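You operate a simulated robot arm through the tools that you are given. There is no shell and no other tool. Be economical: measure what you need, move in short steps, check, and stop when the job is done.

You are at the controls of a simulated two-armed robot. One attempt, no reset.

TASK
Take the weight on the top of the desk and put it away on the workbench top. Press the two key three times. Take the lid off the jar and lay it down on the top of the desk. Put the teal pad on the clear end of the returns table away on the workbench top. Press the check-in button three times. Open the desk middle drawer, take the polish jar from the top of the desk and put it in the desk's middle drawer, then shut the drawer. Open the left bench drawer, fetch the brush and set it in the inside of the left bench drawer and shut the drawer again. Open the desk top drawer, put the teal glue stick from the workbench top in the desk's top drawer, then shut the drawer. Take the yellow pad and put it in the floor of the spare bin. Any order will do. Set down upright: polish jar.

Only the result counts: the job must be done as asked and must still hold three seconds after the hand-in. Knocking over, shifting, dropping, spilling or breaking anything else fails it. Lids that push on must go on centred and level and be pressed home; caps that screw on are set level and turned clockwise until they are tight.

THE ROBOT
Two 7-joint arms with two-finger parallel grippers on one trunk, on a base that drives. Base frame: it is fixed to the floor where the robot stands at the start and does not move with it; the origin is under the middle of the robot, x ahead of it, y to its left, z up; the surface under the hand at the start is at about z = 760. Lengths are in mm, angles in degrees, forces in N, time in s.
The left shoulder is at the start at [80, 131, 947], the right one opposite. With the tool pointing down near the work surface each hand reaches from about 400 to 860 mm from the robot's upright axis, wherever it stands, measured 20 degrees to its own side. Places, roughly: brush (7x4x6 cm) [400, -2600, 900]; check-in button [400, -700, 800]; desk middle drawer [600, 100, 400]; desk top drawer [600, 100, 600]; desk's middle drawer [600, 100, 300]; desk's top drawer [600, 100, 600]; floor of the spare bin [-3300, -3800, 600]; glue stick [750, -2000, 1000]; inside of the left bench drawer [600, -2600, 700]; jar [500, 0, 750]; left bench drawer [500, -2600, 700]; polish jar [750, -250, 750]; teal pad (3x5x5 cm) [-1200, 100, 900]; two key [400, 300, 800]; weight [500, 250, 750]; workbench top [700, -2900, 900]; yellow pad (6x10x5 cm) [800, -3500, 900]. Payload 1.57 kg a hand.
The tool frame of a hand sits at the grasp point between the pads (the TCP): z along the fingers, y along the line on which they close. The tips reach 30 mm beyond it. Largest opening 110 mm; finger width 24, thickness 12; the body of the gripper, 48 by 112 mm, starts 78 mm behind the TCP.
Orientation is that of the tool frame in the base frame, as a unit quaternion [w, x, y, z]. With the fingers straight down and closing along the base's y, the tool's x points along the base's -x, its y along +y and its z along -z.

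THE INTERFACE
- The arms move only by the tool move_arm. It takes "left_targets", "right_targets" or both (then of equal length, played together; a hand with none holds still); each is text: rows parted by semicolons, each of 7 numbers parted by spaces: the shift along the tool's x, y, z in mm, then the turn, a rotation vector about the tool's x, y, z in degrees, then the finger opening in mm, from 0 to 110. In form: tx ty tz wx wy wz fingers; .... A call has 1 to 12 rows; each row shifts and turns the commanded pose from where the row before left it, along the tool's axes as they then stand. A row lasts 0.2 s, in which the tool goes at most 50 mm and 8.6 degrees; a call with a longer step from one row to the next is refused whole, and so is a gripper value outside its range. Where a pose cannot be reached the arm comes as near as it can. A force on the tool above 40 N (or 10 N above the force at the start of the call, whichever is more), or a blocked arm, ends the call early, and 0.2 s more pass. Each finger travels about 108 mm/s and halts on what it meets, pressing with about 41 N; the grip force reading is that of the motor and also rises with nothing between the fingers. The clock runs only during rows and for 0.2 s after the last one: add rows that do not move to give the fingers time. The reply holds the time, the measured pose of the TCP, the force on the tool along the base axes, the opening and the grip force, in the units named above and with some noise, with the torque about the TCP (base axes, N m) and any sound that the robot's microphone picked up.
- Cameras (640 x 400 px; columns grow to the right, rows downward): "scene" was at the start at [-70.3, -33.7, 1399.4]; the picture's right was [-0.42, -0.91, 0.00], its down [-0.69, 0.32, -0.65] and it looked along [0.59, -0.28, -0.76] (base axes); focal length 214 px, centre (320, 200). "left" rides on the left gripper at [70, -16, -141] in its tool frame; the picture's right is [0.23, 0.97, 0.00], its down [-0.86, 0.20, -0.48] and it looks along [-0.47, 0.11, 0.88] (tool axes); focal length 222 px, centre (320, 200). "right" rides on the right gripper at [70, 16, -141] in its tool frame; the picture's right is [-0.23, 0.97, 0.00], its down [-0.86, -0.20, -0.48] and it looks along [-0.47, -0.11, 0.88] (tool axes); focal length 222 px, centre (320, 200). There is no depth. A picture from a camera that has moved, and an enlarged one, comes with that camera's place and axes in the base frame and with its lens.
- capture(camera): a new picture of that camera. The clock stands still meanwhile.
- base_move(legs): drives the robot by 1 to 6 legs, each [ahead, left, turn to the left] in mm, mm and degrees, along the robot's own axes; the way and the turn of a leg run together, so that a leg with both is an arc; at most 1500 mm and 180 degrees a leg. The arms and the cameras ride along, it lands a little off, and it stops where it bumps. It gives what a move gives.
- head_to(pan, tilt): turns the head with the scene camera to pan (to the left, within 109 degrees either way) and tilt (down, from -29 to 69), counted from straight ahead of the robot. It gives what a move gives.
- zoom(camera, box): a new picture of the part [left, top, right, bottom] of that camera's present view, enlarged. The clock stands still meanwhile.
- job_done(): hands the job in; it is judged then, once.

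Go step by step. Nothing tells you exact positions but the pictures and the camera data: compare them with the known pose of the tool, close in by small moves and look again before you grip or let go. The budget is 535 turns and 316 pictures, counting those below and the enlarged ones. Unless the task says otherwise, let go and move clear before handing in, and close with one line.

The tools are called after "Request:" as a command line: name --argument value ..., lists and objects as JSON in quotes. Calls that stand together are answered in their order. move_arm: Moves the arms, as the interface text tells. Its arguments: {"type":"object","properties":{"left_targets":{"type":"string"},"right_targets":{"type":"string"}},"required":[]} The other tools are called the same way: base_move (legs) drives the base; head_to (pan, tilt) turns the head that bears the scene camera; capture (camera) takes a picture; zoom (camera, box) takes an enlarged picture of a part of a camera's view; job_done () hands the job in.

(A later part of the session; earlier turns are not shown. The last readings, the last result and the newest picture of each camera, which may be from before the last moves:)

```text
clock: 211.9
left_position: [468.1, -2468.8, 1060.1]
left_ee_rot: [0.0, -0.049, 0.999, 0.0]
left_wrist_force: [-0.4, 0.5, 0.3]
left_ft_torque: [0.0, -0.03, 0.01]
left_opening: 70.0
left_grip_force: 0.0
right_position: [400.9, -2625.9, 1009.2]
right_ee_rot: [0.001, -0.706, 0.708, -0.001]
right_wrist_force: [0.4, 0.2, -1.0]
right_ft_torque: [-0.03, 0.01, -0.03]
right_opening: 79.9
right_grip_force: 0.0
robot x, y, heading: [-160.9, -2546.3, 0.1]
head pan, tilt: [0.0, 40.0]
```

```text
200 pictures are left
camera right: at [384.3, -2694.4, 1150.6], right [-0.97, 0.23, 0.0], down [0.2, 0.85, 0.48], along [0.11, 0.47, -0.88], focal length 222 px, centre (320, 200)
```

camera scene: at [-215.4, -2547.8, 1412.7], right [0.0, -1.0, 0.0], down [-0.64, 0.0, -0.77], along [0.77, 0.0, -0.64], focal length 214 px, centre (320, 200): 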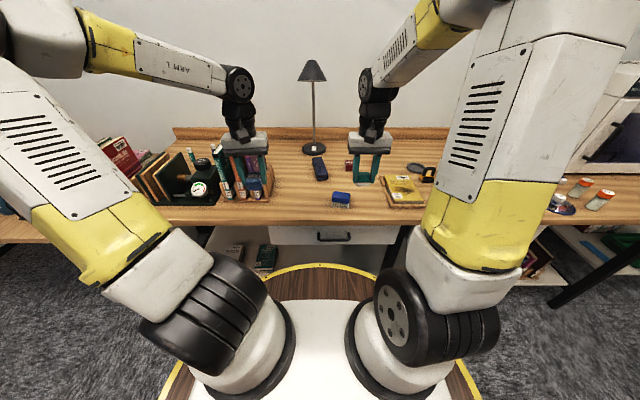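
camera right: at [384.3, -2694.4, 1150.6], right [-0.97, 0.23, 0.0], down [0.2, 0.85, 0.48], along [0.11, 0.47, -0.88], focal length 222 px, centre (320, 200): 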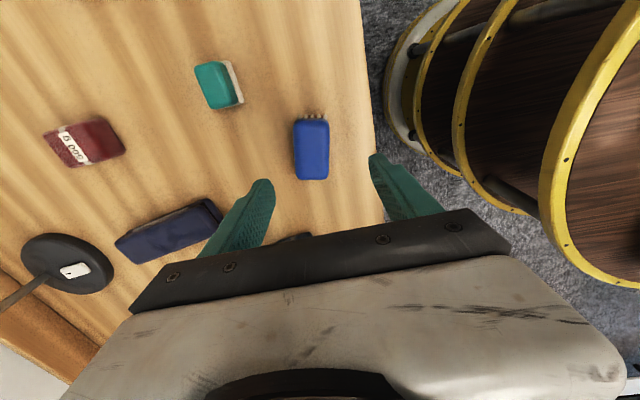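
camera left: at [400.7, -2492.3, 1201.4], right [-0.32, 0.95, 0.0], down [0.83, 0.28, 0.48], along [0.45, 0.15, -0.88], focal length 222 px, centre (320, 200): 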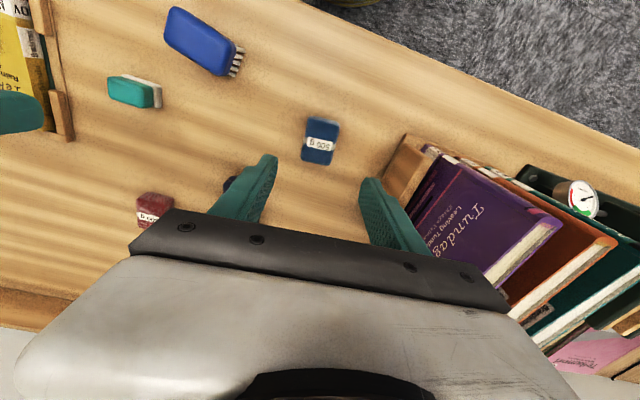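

Request:
move_arm --right_targets "3 -7.5 20 0 0 8 80;0 0 25 0 0 7 80;0 0 25 0 0 0 80;0 0 20 0 0 0 80;0 0 10 0 0 0 80;0 0 0 0 0 0 80"

Request:
capture --camera "right"

Request:
zoom --camera "scene" --box '[270, 160, 390, 235]'

```text
clock: 213.3
left_position: [468.8, -2468.0, 1059.7]
left_ee_rot: [0.001, -0.05, 0.999, 0.001]
left_wrist_force: [0.3, 0.5, -0.6]
left_ft_torque: [0.01, 0.02, 0.0]
left_opening: 70.3
left_grip_force: 0.0
right_position: [409.2, -2629.9, 908.5]
right_ee_rot: [0.002, -0.607, 0.794, -0.001]
right_wrist_force: [0.6, 0.8, 1.0]
right_ft_torque: [0.02, 0.02, 0.0]
right_opening: 80.0
right_grip_force: 0.0
robot x, y, heading: [-158.6, -2543.0, -0.1]
head pan, tilt: [0.0, 40.0]
```

```text
199 pictures are left
camera right: at [375.1, -2692.8, 1049.8], right [-0.88, 0.47, 0.0], down [0.41, 0.77, 0.48], along [0.23, 0.42, -0.88], focal length 222 px, centre (320, 200)
```

right: 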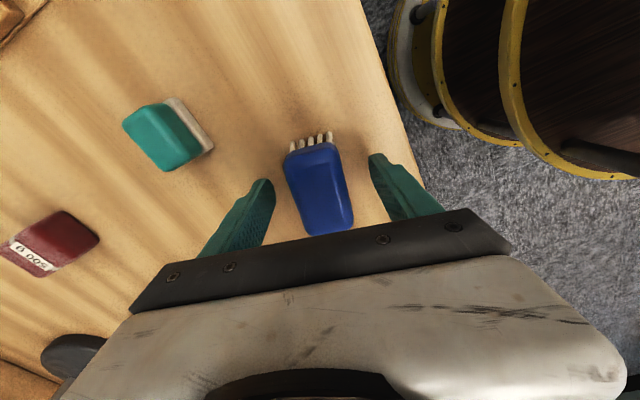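

```text
5.33 times, centred on (330, 198) of scene
camera zoom: at [-215.7, -2547.8, 1412.7], right [0.0, -1.0, 0.0], down [-0.64, 0.0, -0.77], along [0.77, 0.0, -0.64], focal length 1144 px, centre (267, 213)
```

zoom: 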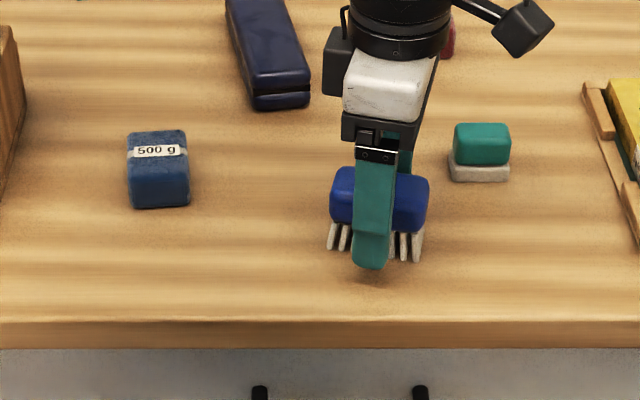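

Request:
move_arm --right_targets "0 0 0 0 0 0 60;0 0 0 0 0 0 45;0 0 0 0 0 0 35;0 0 0 0 0 0 25;0 0 0 0 0 0 25;0 0 -20 0 0 0 25;0 0 -40 0 0 0 25;0 0 -45 0 0 0 25;0 0 -45 0 0 0 25"

Request:
capture --camera "right"

```text
clock: 215.3
left_position: [468.1, -2468.0, 1059.7]
left_ee_rot: [0.001, -0.05, 0.999, 0.001]
left_wrist_force: [1.2, 0.1, 0.4]
left_ft_torque: [0.0, 0.02, -0.01]
left_opening: 70.1
left_grip_force: 0.0
right_position: [408.4, -2630.2, 1055.3]
right_ee_rot: [0.001, -0.608, 0.794, -0.001]
right_wrist_force: [0.2, -0.4, -1.3]
right_ft_torque: [0.01, 0.02, 0.0]
right_opening: 39.3
right_grip_force: 40.7
robot x, y, heading: [-157.7, -2547.5, -0.3]
head pan, tilt: [0.0, 40.0]
```

```text
197 pictures are left
camera right: at [373.9, -2691.7, 1198.3], right [-0.88, 0.47, 0.0], down [0.41, 0.77, 0.48], along [0.23, 0.42, -0.88], focal length 222 px, centre (320, 200)
```

right: 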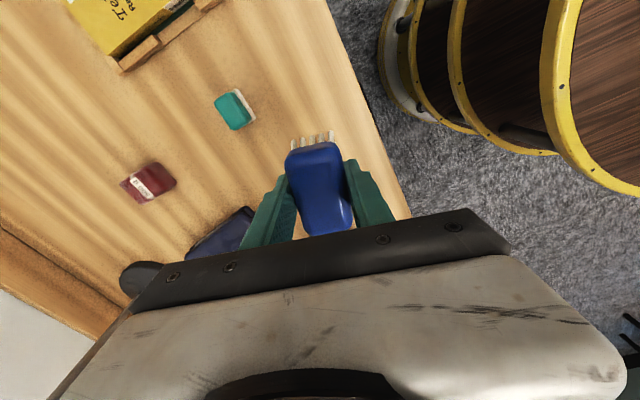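

Brush held. Now drive back and set the left hand for the bench drawer handle, near [300,-2599,782].

Request:
base_move --legs '[[-225, 0, 0]]'

Request:
move_arm --left_targets "0 0 0 0 0 -8.5 70;0 0 0 0 0 -8.5 60;0 0 0 0 0 -8.5 60;0 0 0 0 0 -8.5 60;0 0 0 0 0 -8.5 60;0 0 0 0 0 -8.5 60;0 0 0 0 0 -8.5 60;0 0 0 0 0 -8.5 60;0 0 0 0 0 -8.5 60;0 0 0 0 0 -7.9 60"

Request:
move_arm --left_targets "0 0 0 8.1 0 0 60;0 0 0 8.1 0 0 60;0 0 0 8.1 0 0 60;0 0 0 8.1 0 0 60;0 0 0 8.1 0 0 60;0 0 0 8.1 0 0 60;0 0 0 8.1 0 0 60;0 0 0 8.1 0 0 60"

Request:
capture --camera "left"

```text
clock: 217.1
left_position: [240.3, -2468.2, 1059.4]
left_ee_rot: [0.0, -0.05, 0.999, 0.001]
left_wrist_force: [-0.4, 0.9, 0.3]
left_ft_torque: [-0.02, -0.02, -0.02]
left_opening: 69.7
left_grip_force: 0.0
right_position: [181.4, -2630.2, 1056.3]
right_ee_rot: [0.002, -0.607, 0.795, -0.001]
right_wrist_force: [0.9, 0.2, -1.8]
right_ft_torque: [-0.02, 0.0, -0.01]
right_opening: 39.2
right_grip_force: 41.3
robot x, y, heading: [-385.6, -2546.1, -0.3]
head pan, tilt: [0.0, 40.0]
```

```text
clock: 219.3
left_position: [241.4, -2468.3, 1060.6]
left_ee_rot: [-0.001, 0.708, -0.706, -0.001]
left_wrist_force: [-0.1, 0.4, -0.2]
left_ft_torque: [0.0, 0.01, 0.03]
left_opening: 60.2
left_grip_force: 0.0
right_position: [180.8, -2631.0, 1056.0]
right_ee_rot: [0.002, -0.607, 0.794, -0.001]
right_wrist_force: [0.9, -0.6, -1.0]
right_ft_torque: [-0.07, -0.01, 0.01]
right_opening: 39.2
right_grip_force: 41.1
robot x, y, heading: [-387.6, -2545.6, -0.2]
head pan, tilt: [0.0, 40.0]
```

```text
clock: 221.1
left_position: [239.5, -2468.5, 1059.4]
left_ee_rot: [0.379, -0.597, 0.598, -0.378]
left_wrist_force: [-1.0, 0.8, 1.2]
left_ft_torque: [-0.02, 0.01, 0.04]
left_opening: 59.8
left_grip_force: 0.1
right_position: [181.2, -2629.7, 1056.2]
right_ee_rot: [0.002, -0.607, 0.795, 0.0]
right_wrist_force: [0.2, -0.3, 1.0]
right_ft_torque: [0.0, 0.0, 0.02]
right_opening: 39.4
right_grip_force: 41.3
robot x, y, heading: [-390.3, -2547.4, -0.3]
head pan, tilt: [0.0, 40.0]
```

```text
196 pictures are left
camera left: at [118.5, -2538.8, 1134.5], right [-0.41, -0.23, -0.88], down [-0.52, 0.85, 0.02], along [0.75, 0.47, -0.47], focal length 222 px, centre (320, 200)
```

left: 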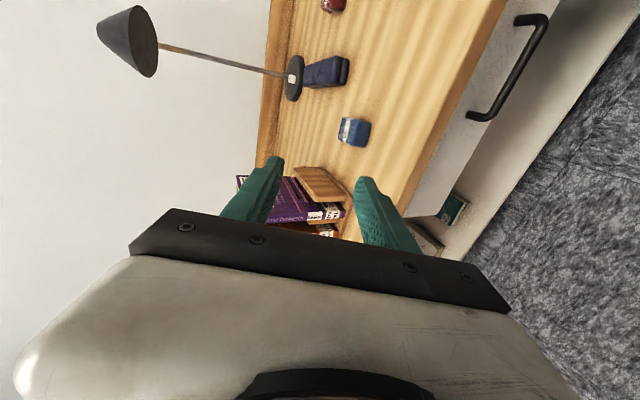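

Request:
move_arm --left_targets "17.8 37.8 13.6 0 0 0 60;17.8 37.8 13.6 0 0 0 60;17.8 37.8 13.6 0 0 0 60;17.8 37.8 13.6 0 0 0 60;17.8 37.8 13.6 0 0 0 60;17.8 37.8 13.6 0 0 0 60;0 0 0 0 0 0 60" --right_targets "41 -11 0 0 0 0 25;41 -11 0 0 0 0 25;41 -11 0 0 0 0 25;41 -11 0 0 0 0 25;0 0 0 0 0 0 25;0 0 0 0 0 0 25;0 0 0 0 0 0 25"

Request:
capture --camera "left"

Request:
zoom --camera "scene" --box '[240, 130, 400, 230]'

```text
clock: 222.7
left_position: [217.7, -2574.6, 818.2]
left_ee_rot: [-0.38, 0.597, -0.597, 0.379]
left_wrist_force: [0.4, -0.2, 0.8]
left_ft_torque: [-0.02, 0.0, -0.02]
left_opening: 60.2
left_grip_force: 0.0
right_position: [179.7, -2801.1, 1057.0]
right_ee_rot: [0.002, -0.608, 0.794, -0.001]
right_wrist_force: [0.4, -0.6, -1.0]
right_ft_torque: [0.03, 0.01, 0.03]
right_opening: 39.3
right_grip_force: 41.1
robot x, y, heading: [-387.7, -2545.6, -0.2]
head pan, tilt: [0.0, 40.0]
```

```text
195 pictures are left
camera left: at [96.7, -2645.3, 894.1], right [-0.41, -0.23, -0.88], down [-0.52, 0.85, 0.02], along [0.75, 0.47, -0.47], focal length 222 px, centre (320, 200)
```

left: 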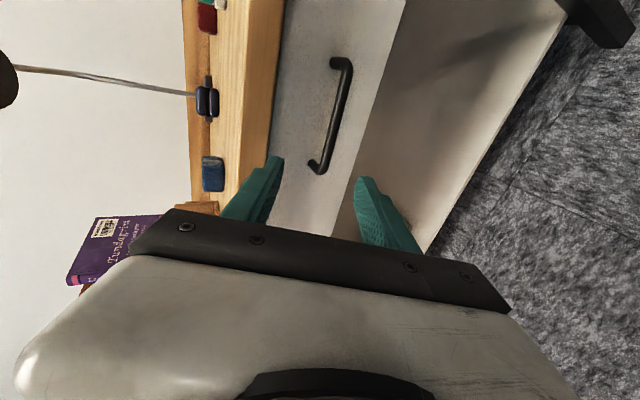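

```text
4.00 times, centred on (320, 180) of scene
camera zoom: at [-443.3, -2547.2, 1412.7], right [0.0, -1.0, 0.0], down [-0.64, 0.0, -0.77], along [0.77, 0.0, -0.64], focal length 858 px, centre (320, 280)
```

zoom: 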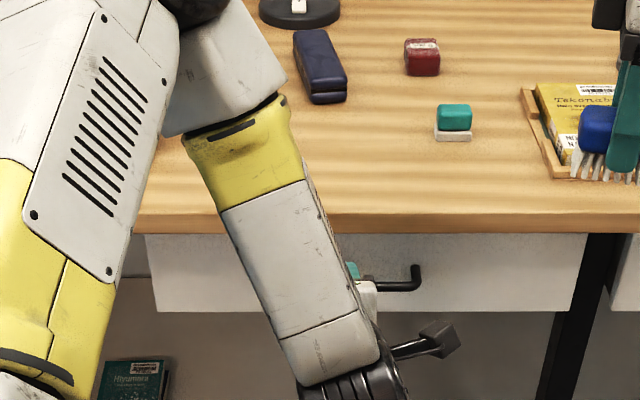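

Request:
move_arm --left_targets "12 0 20 0 0 0 45;13 0 20 0 0 0 45;0 0 20 0 0 0 45;0 0 0 0 0 0 45"

Request:
capture --camera "left"

```text
clock: 223.7
left_position: [272.8, -2601.0, 793.9]
left_ee_rot: [0.38, -0.597, 0.597, -0.379]
left_wrist_force: [-0.1, -0.9, 0.1]
left_ft_torque: [0.01, 0.01, -0.01]
left_opening: 44.9
left_grip_force: 0.0
right_position: [180.1, -2801.5, 1056.4]
right_ee_rot: [0.002, -0.608, 0.794, 0.0]
right_wrist_force: [1.0, -0.2, -1.3]
right_ft_torque: [-0.02, -0.01, 0.0]
right_opening: 39.4
right_grip_force: 40.7
robot x, y, heading: [-386.7, -2546.7, -0.4]
head pan, tilt: [0.0, 40.0]
```

```text
193 pictures are left
camera left: at [151.1, -2671.6, 868.4], right [-0.41, -0.23, -0.88], down [-0.52, 0.85, 0.02], along [0.75, 0.47, -0.47], focal length 222 px, centre (320, 200)
```

left: 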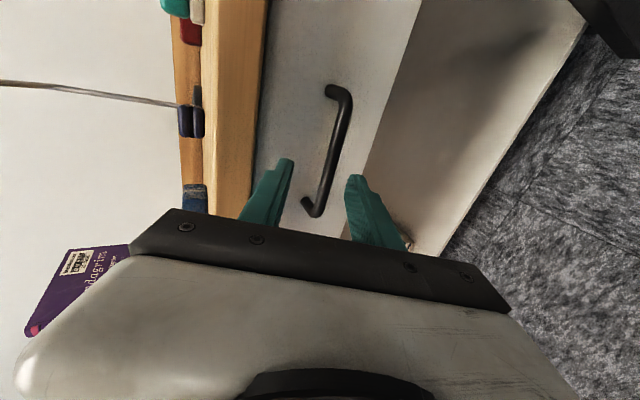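

Request:
move_arm --left_targets "0 4 10 0 0 0 45;0 0 8 0 0 0 45;0 0 0 0 0 0 30;0 0 0 0 0 0 18;0 0 0 0 0 0 8;0 0 0 0 0 0 0;0 0 0 0 0 0 0"

Request:
capture --camera "left"

```text
clock: 225.3
left_position: [286.8, -2600.8, 783.6]
left_ee_rot: [-0.379, 0.597, -0.597, 0.379]
left_wrist_force: [0.4, -0.1, 0.8]
left_ft_torque: [0.04, 0.01, 0.02]
left_opening: 0.0
left_grip_force: 21.5
right_position: [181.5, -2801.3, 1058.2]
right_ee_rot: [0.002, -0.607, 0.794, -0.001]
right_wrist_force: [-0.5, -0.1, -1.3]
right_ft_torque: [-0.01, -0.03, 0.01]
right_opening: 39.6
right_grip_force: 41.3
robot x, y, heading: [-389.7, -2547.4, -0.1]
head pan, tilt: [0.0, 40.0]
```

```text
192 pictures are left
camera left: at [165.9, -2671.7, 857.3], right [-0.41, -0.23, -0.88], down [-0.52, 0.85, 0.02], along [0.75, 0.47, -0.47], focal length 222 px, centre (320, 200)
```

left: 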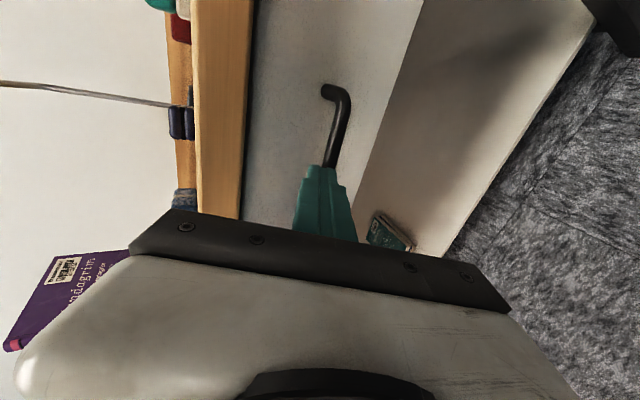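

The fingers closed short of the bar, so it sits deeper, near x≈330. Open and advance further.

Request:
move_arm --left_targets "0 0 0 0 0 0 20;0 0 0 0 0 0 45;0 0 12 0 0 0 45;0 0 12 0 0 0 45;0 0 8 0 0 0 45;0 0 0 0 0 0 45"

Request:
capture --camera "left"

```text
clock: 226.7
left_position: [314.4, -2600.0, 770.0]
left_ee_rot: [0.38, -0.597, 0.597, -0.379]
left_wrist_force: [-34.2, 6.2, 16.0]
left_ft_torque: [-0.14, -1.35, 0.24]
left_opening: 45.2
left_grip_force: 0.1
right_position: [179.2, -2800.4, 1057.6]
right_ee_rot: [0.002, -0.607, 0.795, -0.002]
right_wrist_force: [-0.1, 0.3, -1.4]
right_ft_torque: [-0.02, 0.0, 0.01]
right_opening: 39.1
right_grip_force: 40.8
robot x, y, heading: [-385.3, -2542.0, -0.2]
head pan, tilt: [0.0, 40.0]
```

```text
191 pictures are left
camera left: at [192.4, -2670.6, 844.2], right [-0.41, -0.23, -0.88], down [-0.52, 0.85, 0.02], along [0.75, 0.47, -0.47], focal length 222 px, centre (320, 200)
```

left: 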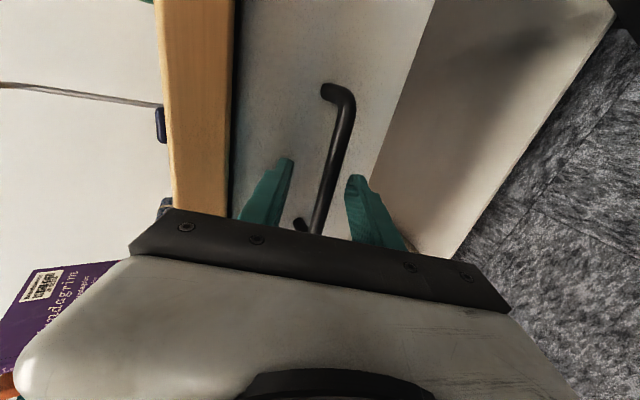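

Request:
move_arm --left_targets "0 0 -3 0 0 0 45;0 0 0 0 0 0 30;0 0 0 0 0 0 18;0 0 0 0 0 0 8;0 0 0 0 0 0 0;0 0 0 0 0 0 0"

Request:
capture --camera "left"

```text
clock: 228.1
left_position: [310.8, -2599.3, 765.4]
left_ee_rot: [0.376, -0.599, 0.6, -0.374]
left_wrist_force: [-4.6, -0.4, -39.5]
left_ft_torque: [-0.21, 0.43, 0.56]
left_opening: 11.9
left_grip_force: 29.3
right_position: [181.6, -2800.9, 1056.1]
right_ee_rot: [0.0, -0.607, 0.795, 0.0]
right_wrist_force: [0.3, 0.1, -0.3]
right_ft_torque: [-0.03, 0.02, 0.04]
right_opening: 39.2
right_grip_force: 41.4
robot x, y, heading: [-386.2, -2547.9, -0.1]
head pan, tilt: [0.0, 40.0]
```

```text
190 pictures are left
camera left: at [190.4, -2670.2, 841.8], right [-0.43, -0.23, -0.88], down [-0.52, 0.86, 0.03], along [0.74, 0.47, -0.48], focal length 222 px, centre (320, 200)
```

left: 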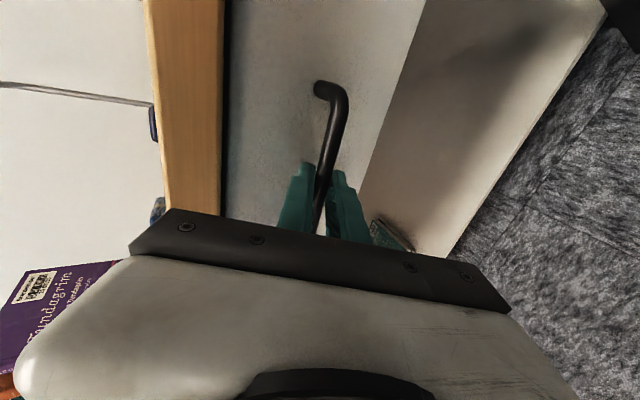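

Request:
move_arm --left_targets "0 6.5 3 0 0 0 0;0 0 0 0 0 0 0"

Request:
base_move --legs '[[-120, 0, 0]]'

Request:
capture --camera "scene"

```text
clock: 228.7
left_position: [310.4, -2599.7, 765.9]
left_ee_rot: [0.379, -0.597, 0.597, -0.379]
left_wrist_force: [-29.3, 7.7, -3.2]
left_ft_torque: [-0.38, 0.21, 0.28]
left_opening: 12.0
left_grip_force: 29.3
right_position: [179.0, -2801.0, 1057.1]
right_ee_rot: [0.002, -0.607, 0.795, -0.001]
right_wrist_force: [-0.3, -0.5, -1.2]
right_ft_torque: [0.0, -0.02, 0.0]
right_opening: 39.2
right_grip_force: 40.6
robot x, y, heading: [-389.9, -2547.7, -0.1]
head pan, tilt: [0.0, 40.0]
```

```text
clock: 229.9
left_position: [192.6, -2600.1, 764.5]
left_ee_rot: [0.38, -0.596, 0.597, -0.38]
left_wrist_force: [-0.9, -5.7, -6.1]
left_ft_torque: [-0.43, 0.07, 0.0]
left_opening: 11.8
left_grip_force: 29.2
right_position: [60.3, -2799.8, 1055.8]
right_ee_rot: [0.001, -0.608, 0.794, -0.001]
right_wrist_force: [-0.1, 0.2, -1.8]
right_ft_torque: [0.02, 0.05, 0.0]
right_opening: 39.3
right_grip_force: 40.7
robot x, y, heading: [-508.1, -2546.2, -0.3]
head pan, tilt: [0.0, 40.0]
```

```text
189 pictures are left
camera scene: at [-564.3, -2547.2, 1412.7], right [0.0, -1.0, 0.0], down [-0.64, 0.0, -0.77], along [0.77, 0.0, -0.64], focal length 214 px, centre (320, 200)
```

scene: 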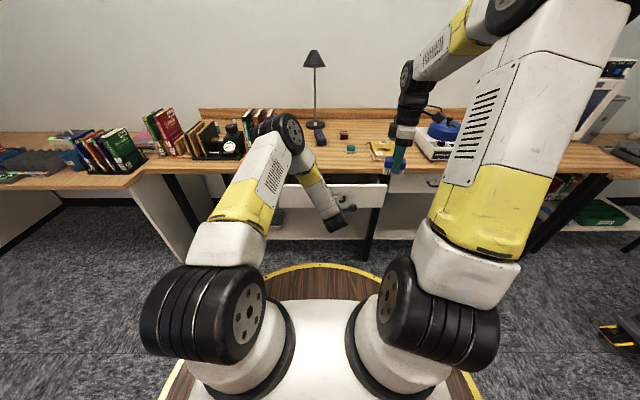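

Request:
head_to --pan -109 --tilt 35

Request:
capture --camera "scene"

Request:
head_to --pan 109 --tilt 35

Request:
capture --camera "scene"

```text
clock: 231.8
left_position: [192.0, -2600.9, 764.9]
left_ee_rot: [0.379, -0.597, 0.597, -0.379]
left_wrist_force: [0.8, -2.2, -3.7]
left_ft_torque: [-0.38, -0.01, 0.07]
left_opening: 12.0
left_grip_force: 28.9
right_position: [60.2, -2799.3, 1057.0]
right_ee_rot: [0.002, -0.608, 0.794, 0.0]
right_wrist_force: [0.2, -0.4, 0.2]
right_ft_torque: [-0.02, 0.01, 0.01]
right_opening: 39.3
right_grip_force: 41.1
robot x, y, heading: [-510.3, -2548.3, -0.2]
head pan, tilt: [-108.9, 35.0]
```

```text
188 pictures are left
camera scene: at [-678.0, -2630.2, 1420.3], right [-0.95, 0.32, 0.0], down [0.19, 0.54, -0.82], along [-0.27, -0.77, -0.57], focal length 214 px, centre (320, 200)
```

scene: 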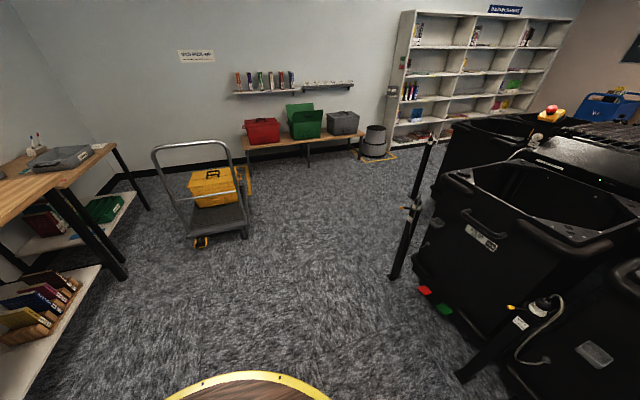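

```text
clock: 234.9
left_position: [192.1, -2600.0, 764.5]
left_ee_rot: [0.379, -0.597, 0.597, -0.379]
left_wrist_force: [-0.7, -1.6, -4.4]
left_ft_torque: [-0.35, 0.06, 0.14]
left_opening: 11.8
left_grip_force: 28.9
right_position: [58.8, -2799.9, 1056.2]
right_ee_rot: [0.002, -0.608, 0.794, -0.001]
right_wrist_force: [-0.3, -0.2, -0.4]
right_ft_torque: [0.01, 0.02, -0.01]
right_opening: 39.2
right_grip_force: 41.0
robot x, y, heading: [-508.2, -2545.6, -0.2]
head pan, tilt: [108.9, 35.0]
```

```text
187 pictures are left
camera scene: at [-677.7, -2463.5, 1420.3], right [0.95, 0.32, 0.0], down [0.18, -0.54, -0.82], along [-0.26, 0.78, -0.57], focal length 214 px, centre (320, 200)
```

scene: 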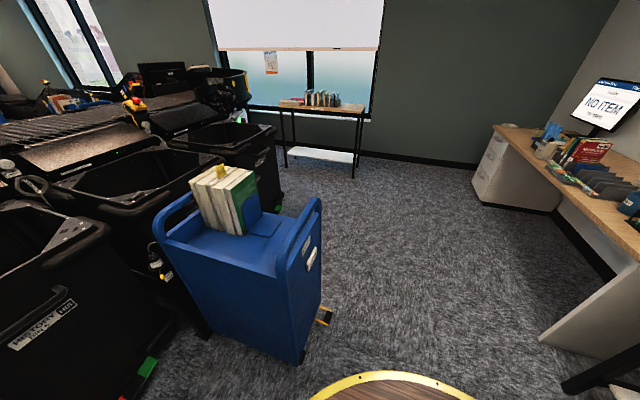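

Behind is clear to about x=-1480. Pull further.

Request:
base_move --legs '[[-110, 0, 0]]'

Request:
head_to --pan -10 --tilt 40

Request:
zoom --camera "scene" --box '[220, 110, 420, 235]'

```text
clock: 236.1
left_position: [81.6, -2600.3, 764.5]
left_ee_rot: [0.379, -0.596, 0.597, -0.38]
left_wrist_force: [0.1, -4.5, -4.0]
left_ft_torque: [-0.44, 0.05, -0.02]
left_opening: 11.7
left_grip_force: 29.5
right_position: [-50.2, -2799.7, 1056.2]
right_ee_rot: [0.002, -0.607, 0.794, -0.001]
right_wrist_force: [0.1, 0.0, -1.1]
right_ft_torque: [0.0, 0.01, 0.0]
right_opening: 39.3
right_grip_force: 41.2
robot x, y, heading: [-616.7, -2549.7, -0.1]
head pan, tilt: [108.9, 35.0]
```

```text
clock: 238.1
left_position: [81.4, -2599.2, 764.1]
left_ee_rot: [0.379, -0.597, 0.597, -0.379]
left_wrist_force: [0.6, -1.6, -2.3]
left_ft_torque: [-0.31, 0.0, 0.14]
left_opening: 11.8
left_grip_force: 29.1
right_position: [-50.0, -2799.8, 1056.5]
right_ee_rot: [0.002, -0.608, 0.794, 0.0]
right_wrist_force: [1.0, 0.3, -1.3]
right_ft_torque: [0.01, 0.01, -0.04]
right_opening: 39.4
right_grip_force: 41.3
robot x, y, heading: [-618.4, -2545.7, -0.1]
head pan, tilt: [-10.0, 40.0]
```

```text
3.20 times, centred on (320, 172) of scene
camera zoom: at [-675.6, -2561.7, 1412.7], right [-0.17, -0.98, 0.0], down [-0.63, 0.11, -0.77], along [0.75, -0.13, -0.64], focal length 686 px, centre (320, 288)
```

zoom: 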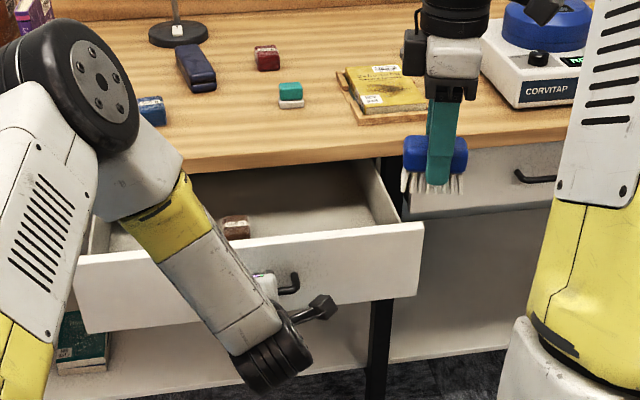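

Request:
move_arm --left_targets "0 0 0 0 0 0 30;0 0 0 0 0 0 50;0 0 -40 0 0 0 50;0 0 -40 0 0 0 50;-10 -42 -20 0 0 0 50;-10 -42 -20 0 0 0 50;-10 -42 -20 0 0 0 50;-10 -42 -20 0 0 0 40;-10 -42 -20 0 0 0 20;-10 -42 -20 0 0 0 0;0 0 0 0 0 0 0"

Request:
zoom --camera "scene" --box '[220, 110, 420, 235]'

```text
clock: 240.5
left_position: [7.4, -2541.0, 1079.9]
left_ee_rot: [-0.379, 0.597, -0.597, 0.379]
left_wrist_force: [-0.2, -0.3, 0.2]
left_ft_torque: [0.01, 0.03, 0.0]
left_opening: 0.0
left_grip_force: 21.3
right_position: [-49.5, -2799.5, 1056.4]
right_ee_rot: [0.002, -0.608, 0.794, 0.0]
right_wrist_force: [-0.4, 0.5, -1.8]
right_ft_torque: [0.01, 0.06, 0.0]
right_opening: 39.2
right_grip_force: 41.5
robot x, y, heading: [-621.3, -2545.4, -0.1]
head pan, tilt: [-10.0, 40.0]
```

```text
3.20 times, centred on (320, 172) of scene
camera zoom: at [-675.7, -2561.7, 1412.7], right [-0.17, -0.98, 0.0], down [-0.63, 0.11, -0.77], along [0.75, -0.13, -0.64], focal length 686 px, centre (320, 288)
```

zoom: 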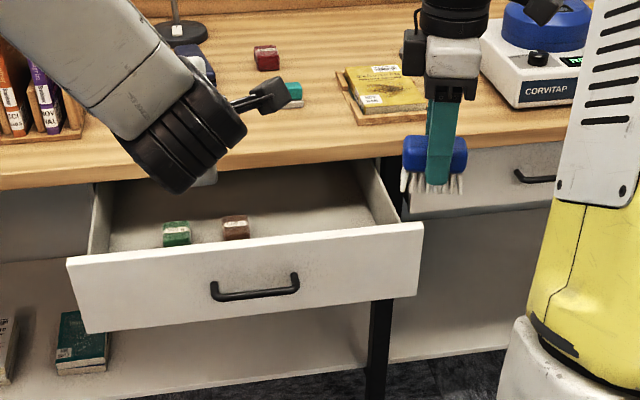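

The drawer holds two small weights at the left; the right part is free. Drive forward and lower the brush near [225,-2735].

Request:
base_move --legs '[[285, 0, 0]]'

Request:
capture --camera "right"

```text
clock: 242.4
left_position: [291.4, -2538.2, 1079.6]
left_ee_rot: [-0.38, 0.598, -0.596, 0.379]
left_wrist_force: [1.0, -0.1, 0.5]
left_ft_torque: [-0.03, 0.01, -0.02]
left_opening: 0.0
left_grip_force: 21.3
right_position: [235.5, -2797.5, 1056.4]
right_ee_rot: [0.002, -0.609, 0.793, -0.001]
right_wrist_force: [-0.3, 0.2, -1.4]
right_ft_torque: [0.02, 0.0, -0.01]
right_opening: 39.2
right_grip_force: 41.0
robot x, y, heading: [-333.6, -2547.5, 0.2]
head pan, tilt: [-10.0, 40.0]
```

```text
184 pictures are left
camera right: at [200.7, -2858.9, 1198.6], right [-0.88, 0.47, 0.0], down [0.41, 0.78, 0.48], along [0.23, 0.42, -0.88], focal length 222 px, centre (320, 200)
```

right: 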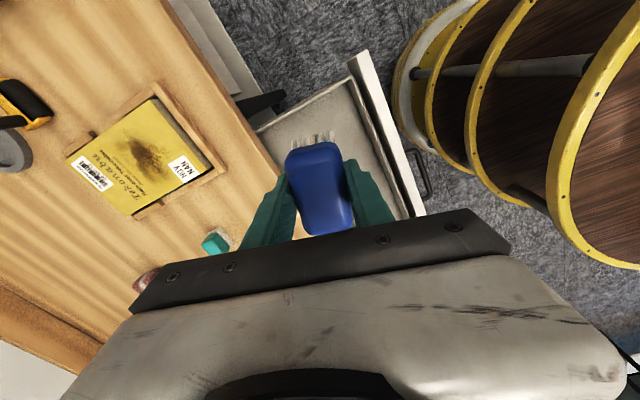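

Request:
move_arm --right_targets "-30 6.8 0 0 0 -7.5 25;-31 3 0 0 0 -7.5 25;0 0 45 0 0 0 25;0 0 45 0 0 0 25;0 0 45 0 0 0 25;0 0 0 0 0 0 25"

Request:
capture --camera "right"

Request:
zoom --camera "scene" --box '[260, 170, 420, 270]'

```text
clock: 243.8
left_position: [292.3, -2538.1, 1079.0]
left_ee_rot: [-0.38, 0.597, -0.596, 0.379]
left_wrist_force: [-0.4, 0.3, -0.4]
left_ft_torque: [0.03, -0.02, 0.01]
left_opening: 0.1
left_grip_force: 21.1
right_position: [237.7, -2735.8, 922.0]
right_ee_rot: [-0.002, 0.708, -0.706, 0.001]
right_wrist_force: [0.5, 1.2, -1.0]
right_ft_torque: [0.0, -0.01, -0.03]
right_opening: 39.5
right_grip_force: 40.9
robot x, y, heading: [-332.3, -2547.1, -0.1]
head pan, tilt: [-10.0, 40.0]
```

```text
183 pictures are left
camera right: at [220.8, -2805.2, 1062.4], right [-0.97, 0.23, 0.0], down [0.2, 0.86, 0.48], along [0.11, 0.47, -0.88], focal length 222 px, centre (320, 200)
```

right: 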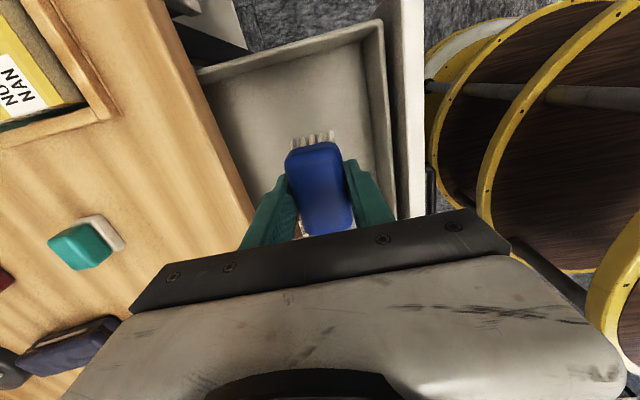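

```text
4.00 times, centred on (340, 220) of scene
camera zoom: at [-391.3, -2561.7, 1412.7], right [-0.17, -0.99, 0.0], down [-0.63, 0.11, -0.77], along [0.75, -0.13, -0.64], focal length 858 px, centre (240, 120)
```

zoom: 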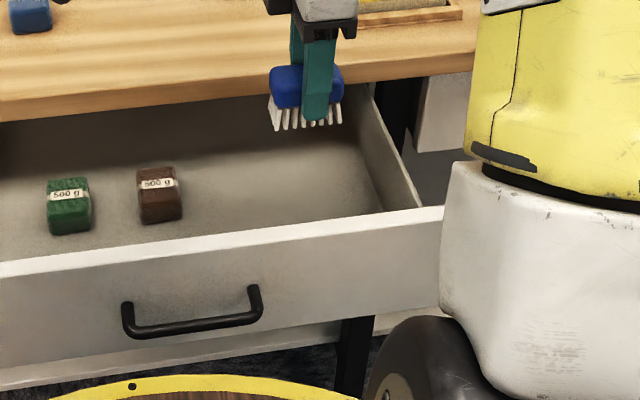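

Request:
move_arm --right_targets "0 0 40 0 0 0 25;0 0 35 0 0 0 25;0 0 15 0 0 0 25;0 0 8 0 0 0 25;0 0 0 0 0 0 25"

Request:
capture --camera "right"

Request:
zoom --camera "scene" --box '[260, 170, 420, 270]'

```text
clock: 245.1
left_position: [292.1, -2538.2, 1079.0]
left_ee_rot: [-0.38, 0.597, -0.596, 0.379]
left_wrist_force: [-0.6, 0.3, 0.1]
left_ft_torque: [0.01, -0.03, 0.01]
left_opening: 0.0
left_grip_force: 21.0
right_position: [237.8, -2735.7, 824.3]
right_ee_rot: [-0.001, 0.708, -0.706, 0.001]
right_wrist_force: [0.0, -1.1, -1.6]
right_ft_torque: [0.03, -0.03, 0.0]
right_opening: 39.5
right_grip_force: 41.7
robot x, y, heading: [-331.5, -2547.7, 0.3]
head pan, tilt: [-10.0, 40.0]
```

```text
181 pictures are left
camera right: at [220.7, -2804.1, 965.9], right [-0.97, 0.23, 0.0], down [0.2, 0.86, 0.48], along [0.11, 0.47, -0.88], focal length 222 px, centre (320, 200)
```

right: 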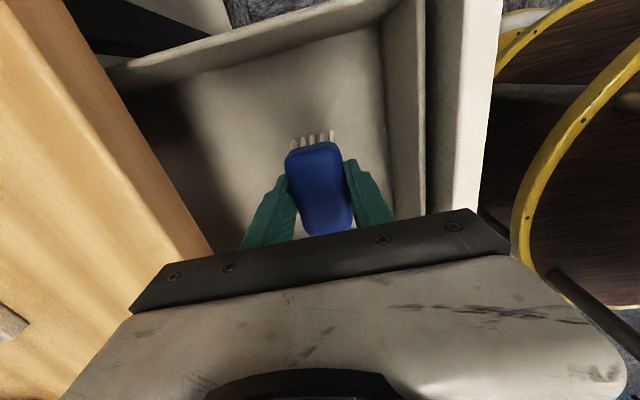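

```text
4.00 times, centred on (340, 220) of scene
camera zoom: at [-391.2, -2561.7, 1412.7], right [-0.17, -0.99, 0.0], down [-0.63, 0.11, -0.77], along [0.75, -0.13, -0.64], focal length 858 px, centre (240, 120)
```

zoom: 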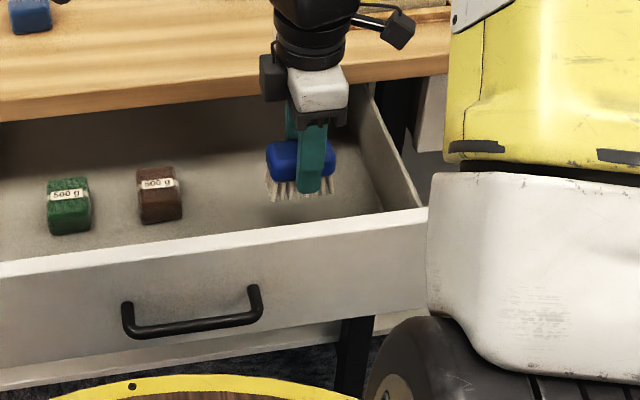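

Request:
move_arm --right_targets "0 0 10 0 0 0 25;0 0 6 0 0 0 25;0 0 5 0 0 0 25;0 0 4 0 0 0 25;0 0 0 0 0 0 25"

```text
clock: 246.2
left_position: [291.9, -2538.0, 1079.4]
left_ee_rot: [-0.38, 0.597, -0.596, 0.378]
left_wrist_force: [0.0, 0.8, 0.8]
left_ft_torque: [-0.02, -0.01, -0.01]
left_opening: 0.2
left_grip_force: 21.4
right_position: [238.2, -2736.1, 799.6]
right_ee_rot: [-0.001, 0.708, -0.707, 0.001]
right_wrist_force: [0.4, -0.7, -1.1]
right_ft_torque: [0.02, 0.02, 0.0]
right_opening: 39.2
right_grip_force: 40.7
robot x, y, heading: [-337.9, -2547.1, 0.2]
head pan, tilt: [-10.0, 40.0]
```

Request:
move_arm --right_targets "0 0 4 0 0 0 25;0 0 3 0 0 0 25;0 0 3 0 0 0 25;0 0 3 0 0 0 25;0 0 0 0 0 0 25"

```text
clock: 247.4
left_position: [292.9, -2538.1, 1079.3]
left_ee_rot: [-0.38, 0.598, -0.595, 0.379]
left_wrist_force: [0.0, -0.4, -0.5]
left_ft_torque: [0.03, -0.02, 0.0]
left_opening: 0.0
left_grip_force: 21.7
right_position: [238.0, -2735.2, 785.4]
right_ee_rot: [-0.001, 0.708, -0.707, 0.001]
right_wrist_force: [-0.6, -1.8, -0.8]
right_ft_torque: [0.02, 0.0, 0.02]
right_opening: 39.2
right_grip_force: 40.9
robot x, y, heading: [-331.3, -2544.2, -0.1]
head pan, tilt: [-10.0, 40.0]
```

Request:
move_arm --right_targets "0 0 2.5 0 0 0 25;0 0 2.5 0 0 0 25;0 0 2.5 0 0 0 25;0 0 0 0 0 0 25"

```text
clock: 248.4
left_position: [293.3, -2537.2, 1079.3]
left_ee_rot: [-0.38, 0.598, -0.596, 0.379]
left_wrist_force: [0.5, 0.0, 0.1]
left_ft_torque: [0.02, 0.0, -0.02]
left_opening: 0.0
left_grip_force: 21.0
right_position: [237.8, -2734.7, 777.7]
right_ee_rot: [-0.001, 0.708, -0.707, 0.0]
right_wrist_force: [-0.1, 0.4, -0.7]
right_ft_torque: [0.01, -0.03, 0.02]
right_opening: 39.5
right_grip_force: 40.7
robot x, y, heading: [-331.6, -2547.5, 0.3]
head pan, tilt: [-10.0, 40.0]
```

Request:
zoom --camera "scene" --box '[290, 190, 370, 240]'

Request:
move_arm --right_targets "0 0 2.5 0 0 0 25;0 0 2.5 0 0 0 25;0 0 2.5 0 0 0 25;0 0 0 0 0 0 25"

```text
8.00 times, centred on (330, 215) of scene
camera zoom: at [-391.2, -2561.7, 1412.7], right [-0.17, -0.99, 0.0], down [-0.63, 0.11, -0.77], along [0.75, -0.13, -0.64], focal length 1716 px, centre (240, 80)
```

zoom: 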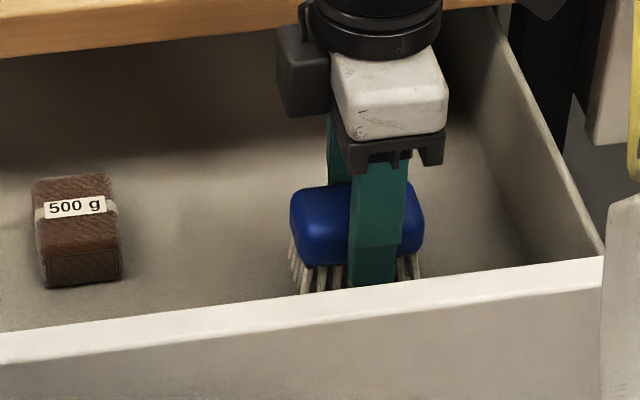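

```text
clock: 249.4
left_position: [291.7, -2538.9, 1079.1]
left_ee_rot: [-0.38, 0.598, -0.595, 0.379]
left_wrist_force: [0.4, 0.3, 0.2]
left_ft_torque: [0.01, -0.02, 0.02]
left_opening: 0.0
left_grip_force: 21.3
right_position: [238.2, -2734.2, 769.2]
right_ee_rot: [-0.002, 0.707, -0.707, 0.001]
right_wrist_force: [-0.2, 0.8, -0.7]
right_ft_torque: [0.01, -0.02, 0.02]
right_opening: 39.4
right_grip_force: 41.4
robot x, y, heading: [-335.4, -2544.8, 0.1]
head pan, tilt: [-10.0, 40.0]
```

Request:
move_arm --right_targets "0 0 2.5 0 0 0 25;0 0 2.5 0 0 0 25;0 0 2.5 0 0 0 25;0 0 2.5 0 0 0 25;0 0 0 0 0 0 25"

```text
clock: 250.7
left_position: [291.7, -2538.1, 1079.9]
left_ee_rot: [-0.381, 0.597, -0.596, 0.378]
left_wrist_force: [0.6, 1.2, 0.5]
left_ft_torque: [0.0, 0.01, 0.0]
left_opening: 0.1
left_grip_force: 21.3
right_position: [238.8, -2734.9, 759.9]
right_ee_rot: [-0.001, 0.708, -0.707, 0.001]
right_wrist_force: [-0.5, -0.8, -1.4]
right_ft_torque: [-0.01, -0.01, -0.02]
right_opening: 39.7
right_grip_force: 40.7
robot x, y, heading: [-335.4, -2543.5, 0.1]
head pan, tilt: [-10.0, 40.0]
```

Request:
move_arm --right_targets "0 0 2.5 0 0 0 25;0 0 2.5 0 0 0 25;0 0 2.5 0 0 0 25;0 0 2.5 0 0 0 25;0 0 0 0 0 0 25"

Request:
capture --camera "right"

```text
clock: 251.8
left_position: [292.1, -2537.4, 1080.5]
left_ee_rot: [-0.38, 0.598, -0.595, 0.38]
left_wrist_force: [0.8, -0.2, -0.8]
left_ft_torque: [0.0, -0.01, -0.02]
left_opening: 0.0
left_grip_force: 21.4
right_position: [239.1, -2735.7, 752.0]
right_ee_rot: [-0.002, 0.708, -0.706, 0.002]
right_wrist_force: [1.2, -0.6, 37.1]
right_ft_torque: [-0.01, 0.13, 0.06]
right_opening: 39.8
right_grip_force: 40.4
robot x, y, heading: [-335.4, -2546.7, 0.0]
head pan, tilt: [-10.0, 40.0]
```

```text
178 pictures are left
camera right: at [221.9, -2803.6, 893.9], right [-0.97, 0.22, -0.01], down [0.19, 0.86, 0.48], along [0.11, 0.47, -0.88], focal length 222 px, centre (320, 200)
```

right: 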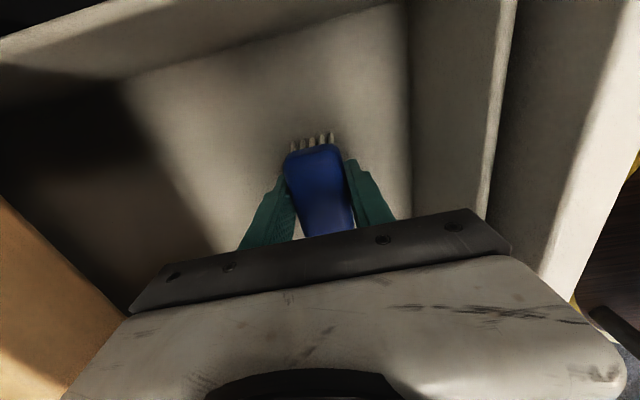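

Contact with the drawer floor (37 N). Ease, release and lift.

Request:
move_arm --right_targets "0 0 -2.5 0 0 0 30;0 0 0 0 0 0 45;0 0 0 0 0 0 58;0 0 -25 0 0 0 58;0 0 -40 0 0 0 58;0 0 -45 0 0 0 58;0 0 -45 0 0 0 58;0 0 -45 0 0 0 58;0 0 -45 0 0 0 58;0 0 -30 0 0 0 58"

Request:
capture --camera "right"

Request:
zoom --camera "scene" --box '[260, 170, 420, 270]'

```text
clock: 254.1
left_position: [292.2, -2537.4, 1079.3]
left_ee_rot: [-0.38, 0.597, -0.596, 0.379]
left_wrist_force: [0.3, -0.2, 0.4]
left_ft_torque: [-0.03, 0.01, -0.01]
left_opening: 0.0
left_grip_force: 21.2
right_position: [239.2, -2735.2, 1029.2]
right_ee_rot: [-0.001, 0.708, -0.707, 0.002]
right_wrist_force: [-0.2, 0.0, -0.6]
right_ft_torque: [0.0, 0.04, 0.02]
right_opening: 57.9
right_grip_force: 0.1
robot x, y, heading: [-334.7, -2545.9, 0.2]
head pan, tilt: [-10.0, 40.0]
```

```text
177 pictures are left
camera right: at [222.0, -2803.3, 1170.8], right [-0.97, 0.22, 0.0], down [0.2, 0.86, 0.48], along [0.11, 0.47, -0.88], focal length 222 px, centre (320, 200)
```

right: 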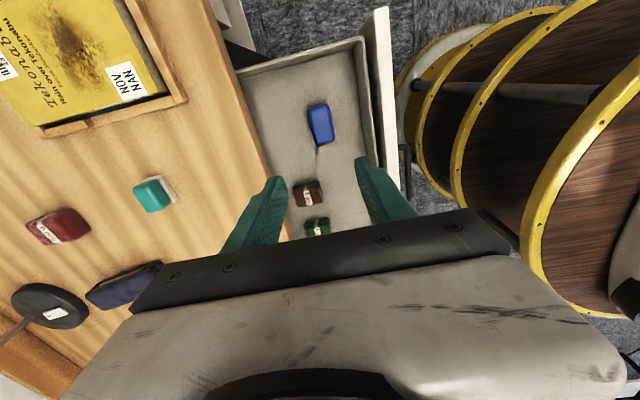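

```text
4.00 times, centred on (340, 220) of scene
camera zoom: at [-391.0, -2561.8, 1412.7], right [-0.17, -0.99, 0.0], down [-0.63, 0.11, -0.77], along [0.75, -0.13, -0.64], focal length 858 px, centre (240, 120)
```

zoom: 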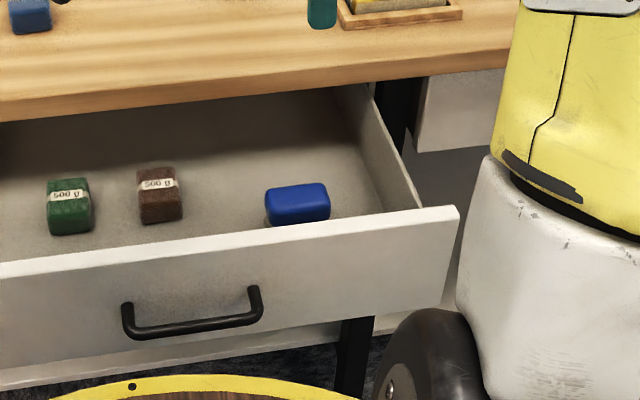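

Brush sits in the drawer. Back off and push the drawer shut with the left fist above the handle.

Request:
base_move --legs '[[-285, 0, 0]]'

Request:
move_arm --left_targets "8.9 31.2 19 0 0 0 0;8.9 31.2 19 0 0 0 0;8.9 31.2 19 0 0 0 0;8.9 31.2 19 0 0 0 0;8.9 31.2 19 0 0 0 0;8.9 31.2 19 0 0 0 0;8.9 31.2 19 0 0 0 0;0 0 0 0 0 0 0"

Request:
capture --camera "left"

```text
clock: 256.0
left_position: [8.1, -2533.9, 1080.0]
left_ee_rot: [-0.382, 0.6, -0.594, 0.377]
left_wrist_force: [0.1, 0.1, 0.1]
left_ft_torque: [-0.03, 0.03, 0.0]
left_opening: 0.0
left_grip_force: 21.4
right_position: [-44.4, -2732.6, 1028.0]
right_ee_rot: [-0.001, 0.71, -0.704, 0.001]
right_wrist_force: [1.2, 0.2, 0.2]
right_ft_torque: [-0.01, 0.0, -0.02]
right_opening: 57.6
right_grip_force: 0.0
robot x, y, heading: [-621.8, -2547.5, 0.4]
head pan, tilt: [-10.0, 40.0]
```

```text
clock: 257.8
left_position: [34.8, -2597.7, 825.1]
left_ee_rot: [-0.381, 0.6, -0.593, 0.378]
left_wrist_force: [0.9, -0.2, -0.3]
left_ft_torque: [-0.01, 0.02, -0.03]
left_opening: 0.0
left_grip_force: 21.2
right_position: [-44.7, -2733.4, 1027.8]
right_ee_rot: [0.0, 0.71, -0.704, 0.001]
right_wrist_force: [-0.4, -0.8, 0.4]
right_ft_torque: [-0.01, 0.01, 0.0]
right_opening: 58.0
right_grip_force: 0.2
robot x, y, heading: [-616.8, -2547.8, 0.4]
head pan, tilt: [-10.0, 40.0]
```

```text
175 pictures are left
camera left: at [-85.0, -2669.6, 900.4], right [-0.41, -0.23, -0.88], down [-0.53, 0.85, 0.02], along [0.74, 0.47, -0.47], focal length 222 px, centre (320, 200)
```

left: 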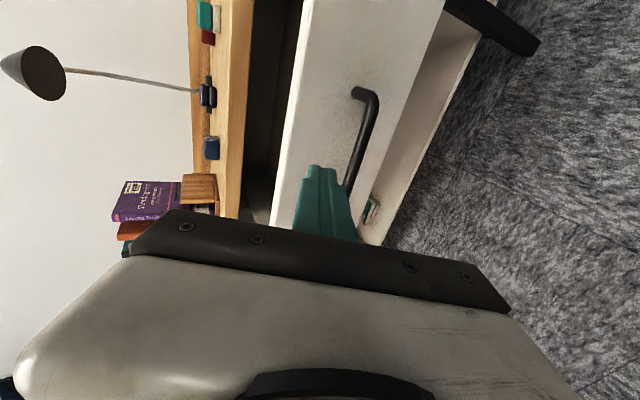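

Request:
move_arm --left_targets "0 12 5 0 0 0 0;0 0 0 0 0 0 0"

Request:
base_move --legs '[[120, 0, 0], [90, 0, 0]]'

Request:
zoom --camera "scene" --box '[220, 110, 420, 235]'

```text
clock: 258.4
left_position: [33.7, -2597.4, 814.0]
left_ee_rot: [-0.381, 0.599, -0.594, 0.378]
left_wrist_force: [0.5, -0.2, 0.3]
left_ft_torque: [0.04, -0.02, -0.02]
left_opening: 0.2
left_grip_force: 21.4
right_position: [-44.6, -2731.6, 1028.8]
right_ee_rot: [-0.001, 0.711, -0.704, 0.001]
right_wrist_force: [1.6, 0.5, -0.2]
right_ft_torque: [0.01, -0.02, 0.01]
right_opening: 58.0
right_grip_force: 0.1
robot x, y, heading: [-618.5, -2545.0, 0.5]
head pan, tilt: [-10.0, 40.0]
```

```text
clock: 260.4
left_position: [245.6, -2595.5, 813.6]
left_ee_rot: [-0.382, 0.6, -0.593, 0.378]
left_wrist_force: [0.1, 0.3, 0.8]
left_ft_torque: [0.02, -0.01, -0.02]
left_opening: 0.0
left_grip_force: 21.4
right_position: [166.9, -2730.7, 1028.0]
right_ee_rot: [-0.001, 0.71, -0.704, 0.001]
right_wrist_force: [-0.1, 1.0, 0.1]
right_ft_torque: [-0.01, 0.02, -0.02]
right_opening: 58.2
right_grip_force: 0.0
robot x, y, heading: [-407.3, -2543.8, 0.4]
head pan, tilt: [-10.0, 40.0]
```

```text
3.20 times, centred on (320, 172) of scene
camera zoom: at [-464.0, -2561.7, 1412.7], right [-0.16, -0.99, 0.0], down [-0.63, 0.11, -0.77], along [0.76, -0.13, -0.64], focal length 686 px, centre (320, 288)
```

zoom: 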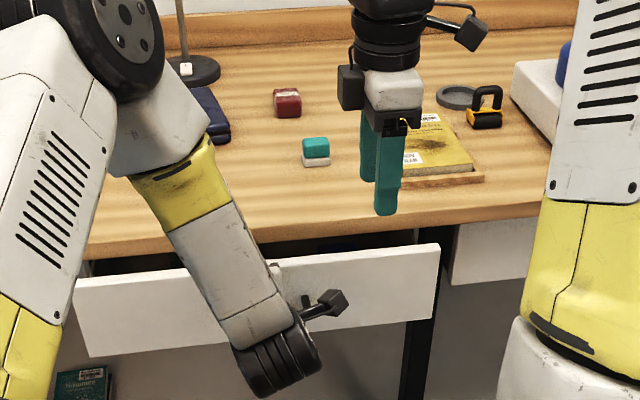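

Request:
move_arm --left_targets "0 2 -5 0 0 0 0;0 9 4 0 0 0 0;0 -3.8 8.2 0 0 0 0;0 -3.8 8.2 0 0 0 0;0 -3.8 8.2 0 0 0 0;0 -3.8 8.2 0 0 0 0;0 -3.8 8.2 0 0 0 0;0 -3.8 8.2 0 0 0 0;0 -3.8 8.2 0 0 0 0;0 0 0 0 0 0 0"

Request:
zoom --camera "scene" --box '[220, 130, 420, 255]'

```text
clock: 262.6
left_position: [304.6, -2593.9, 803.0]
left_ee_rot: [-0.381, 0.6, -0.593, 0.377]
left_wrist_force: [-0.2, -0.4, 0.1]
left_ft_torque: [0.0, 0.0, 0.02]
left_opening: 0.0
left_grip_force: 20.9
right_position: [167.3, -2730.7, 1027.8]
right_ee_rot: [-0.001, 0.71, -0.704, 0.002]
right_wrist_force: [0.5, 0.3, -0.5]
right_ft_torque: [-0.01, -0.02, 0.01]
right_opening: 58.0
right_grip_force: 0.1
robot x, y, heading: [-404.9, -2546.1, 0.8]
head pan, tilt: [-10.0, 40.0]
```

```text
3.20 times, centred on (320, 192) of scene
camera zoom: at [-464.0, -2561.7, 1412.7], right [-0.16, -0.99, 0.0], down [-0.63, 0.11, -0.77], along [0.76, -0.13, -0.64], focal length 686 px, centre (320, 224)
```

zoom: 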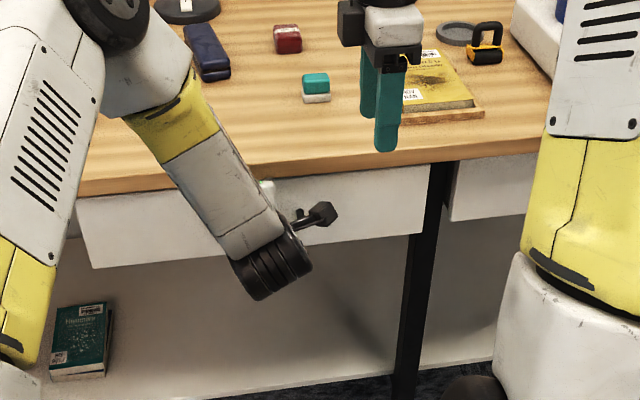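

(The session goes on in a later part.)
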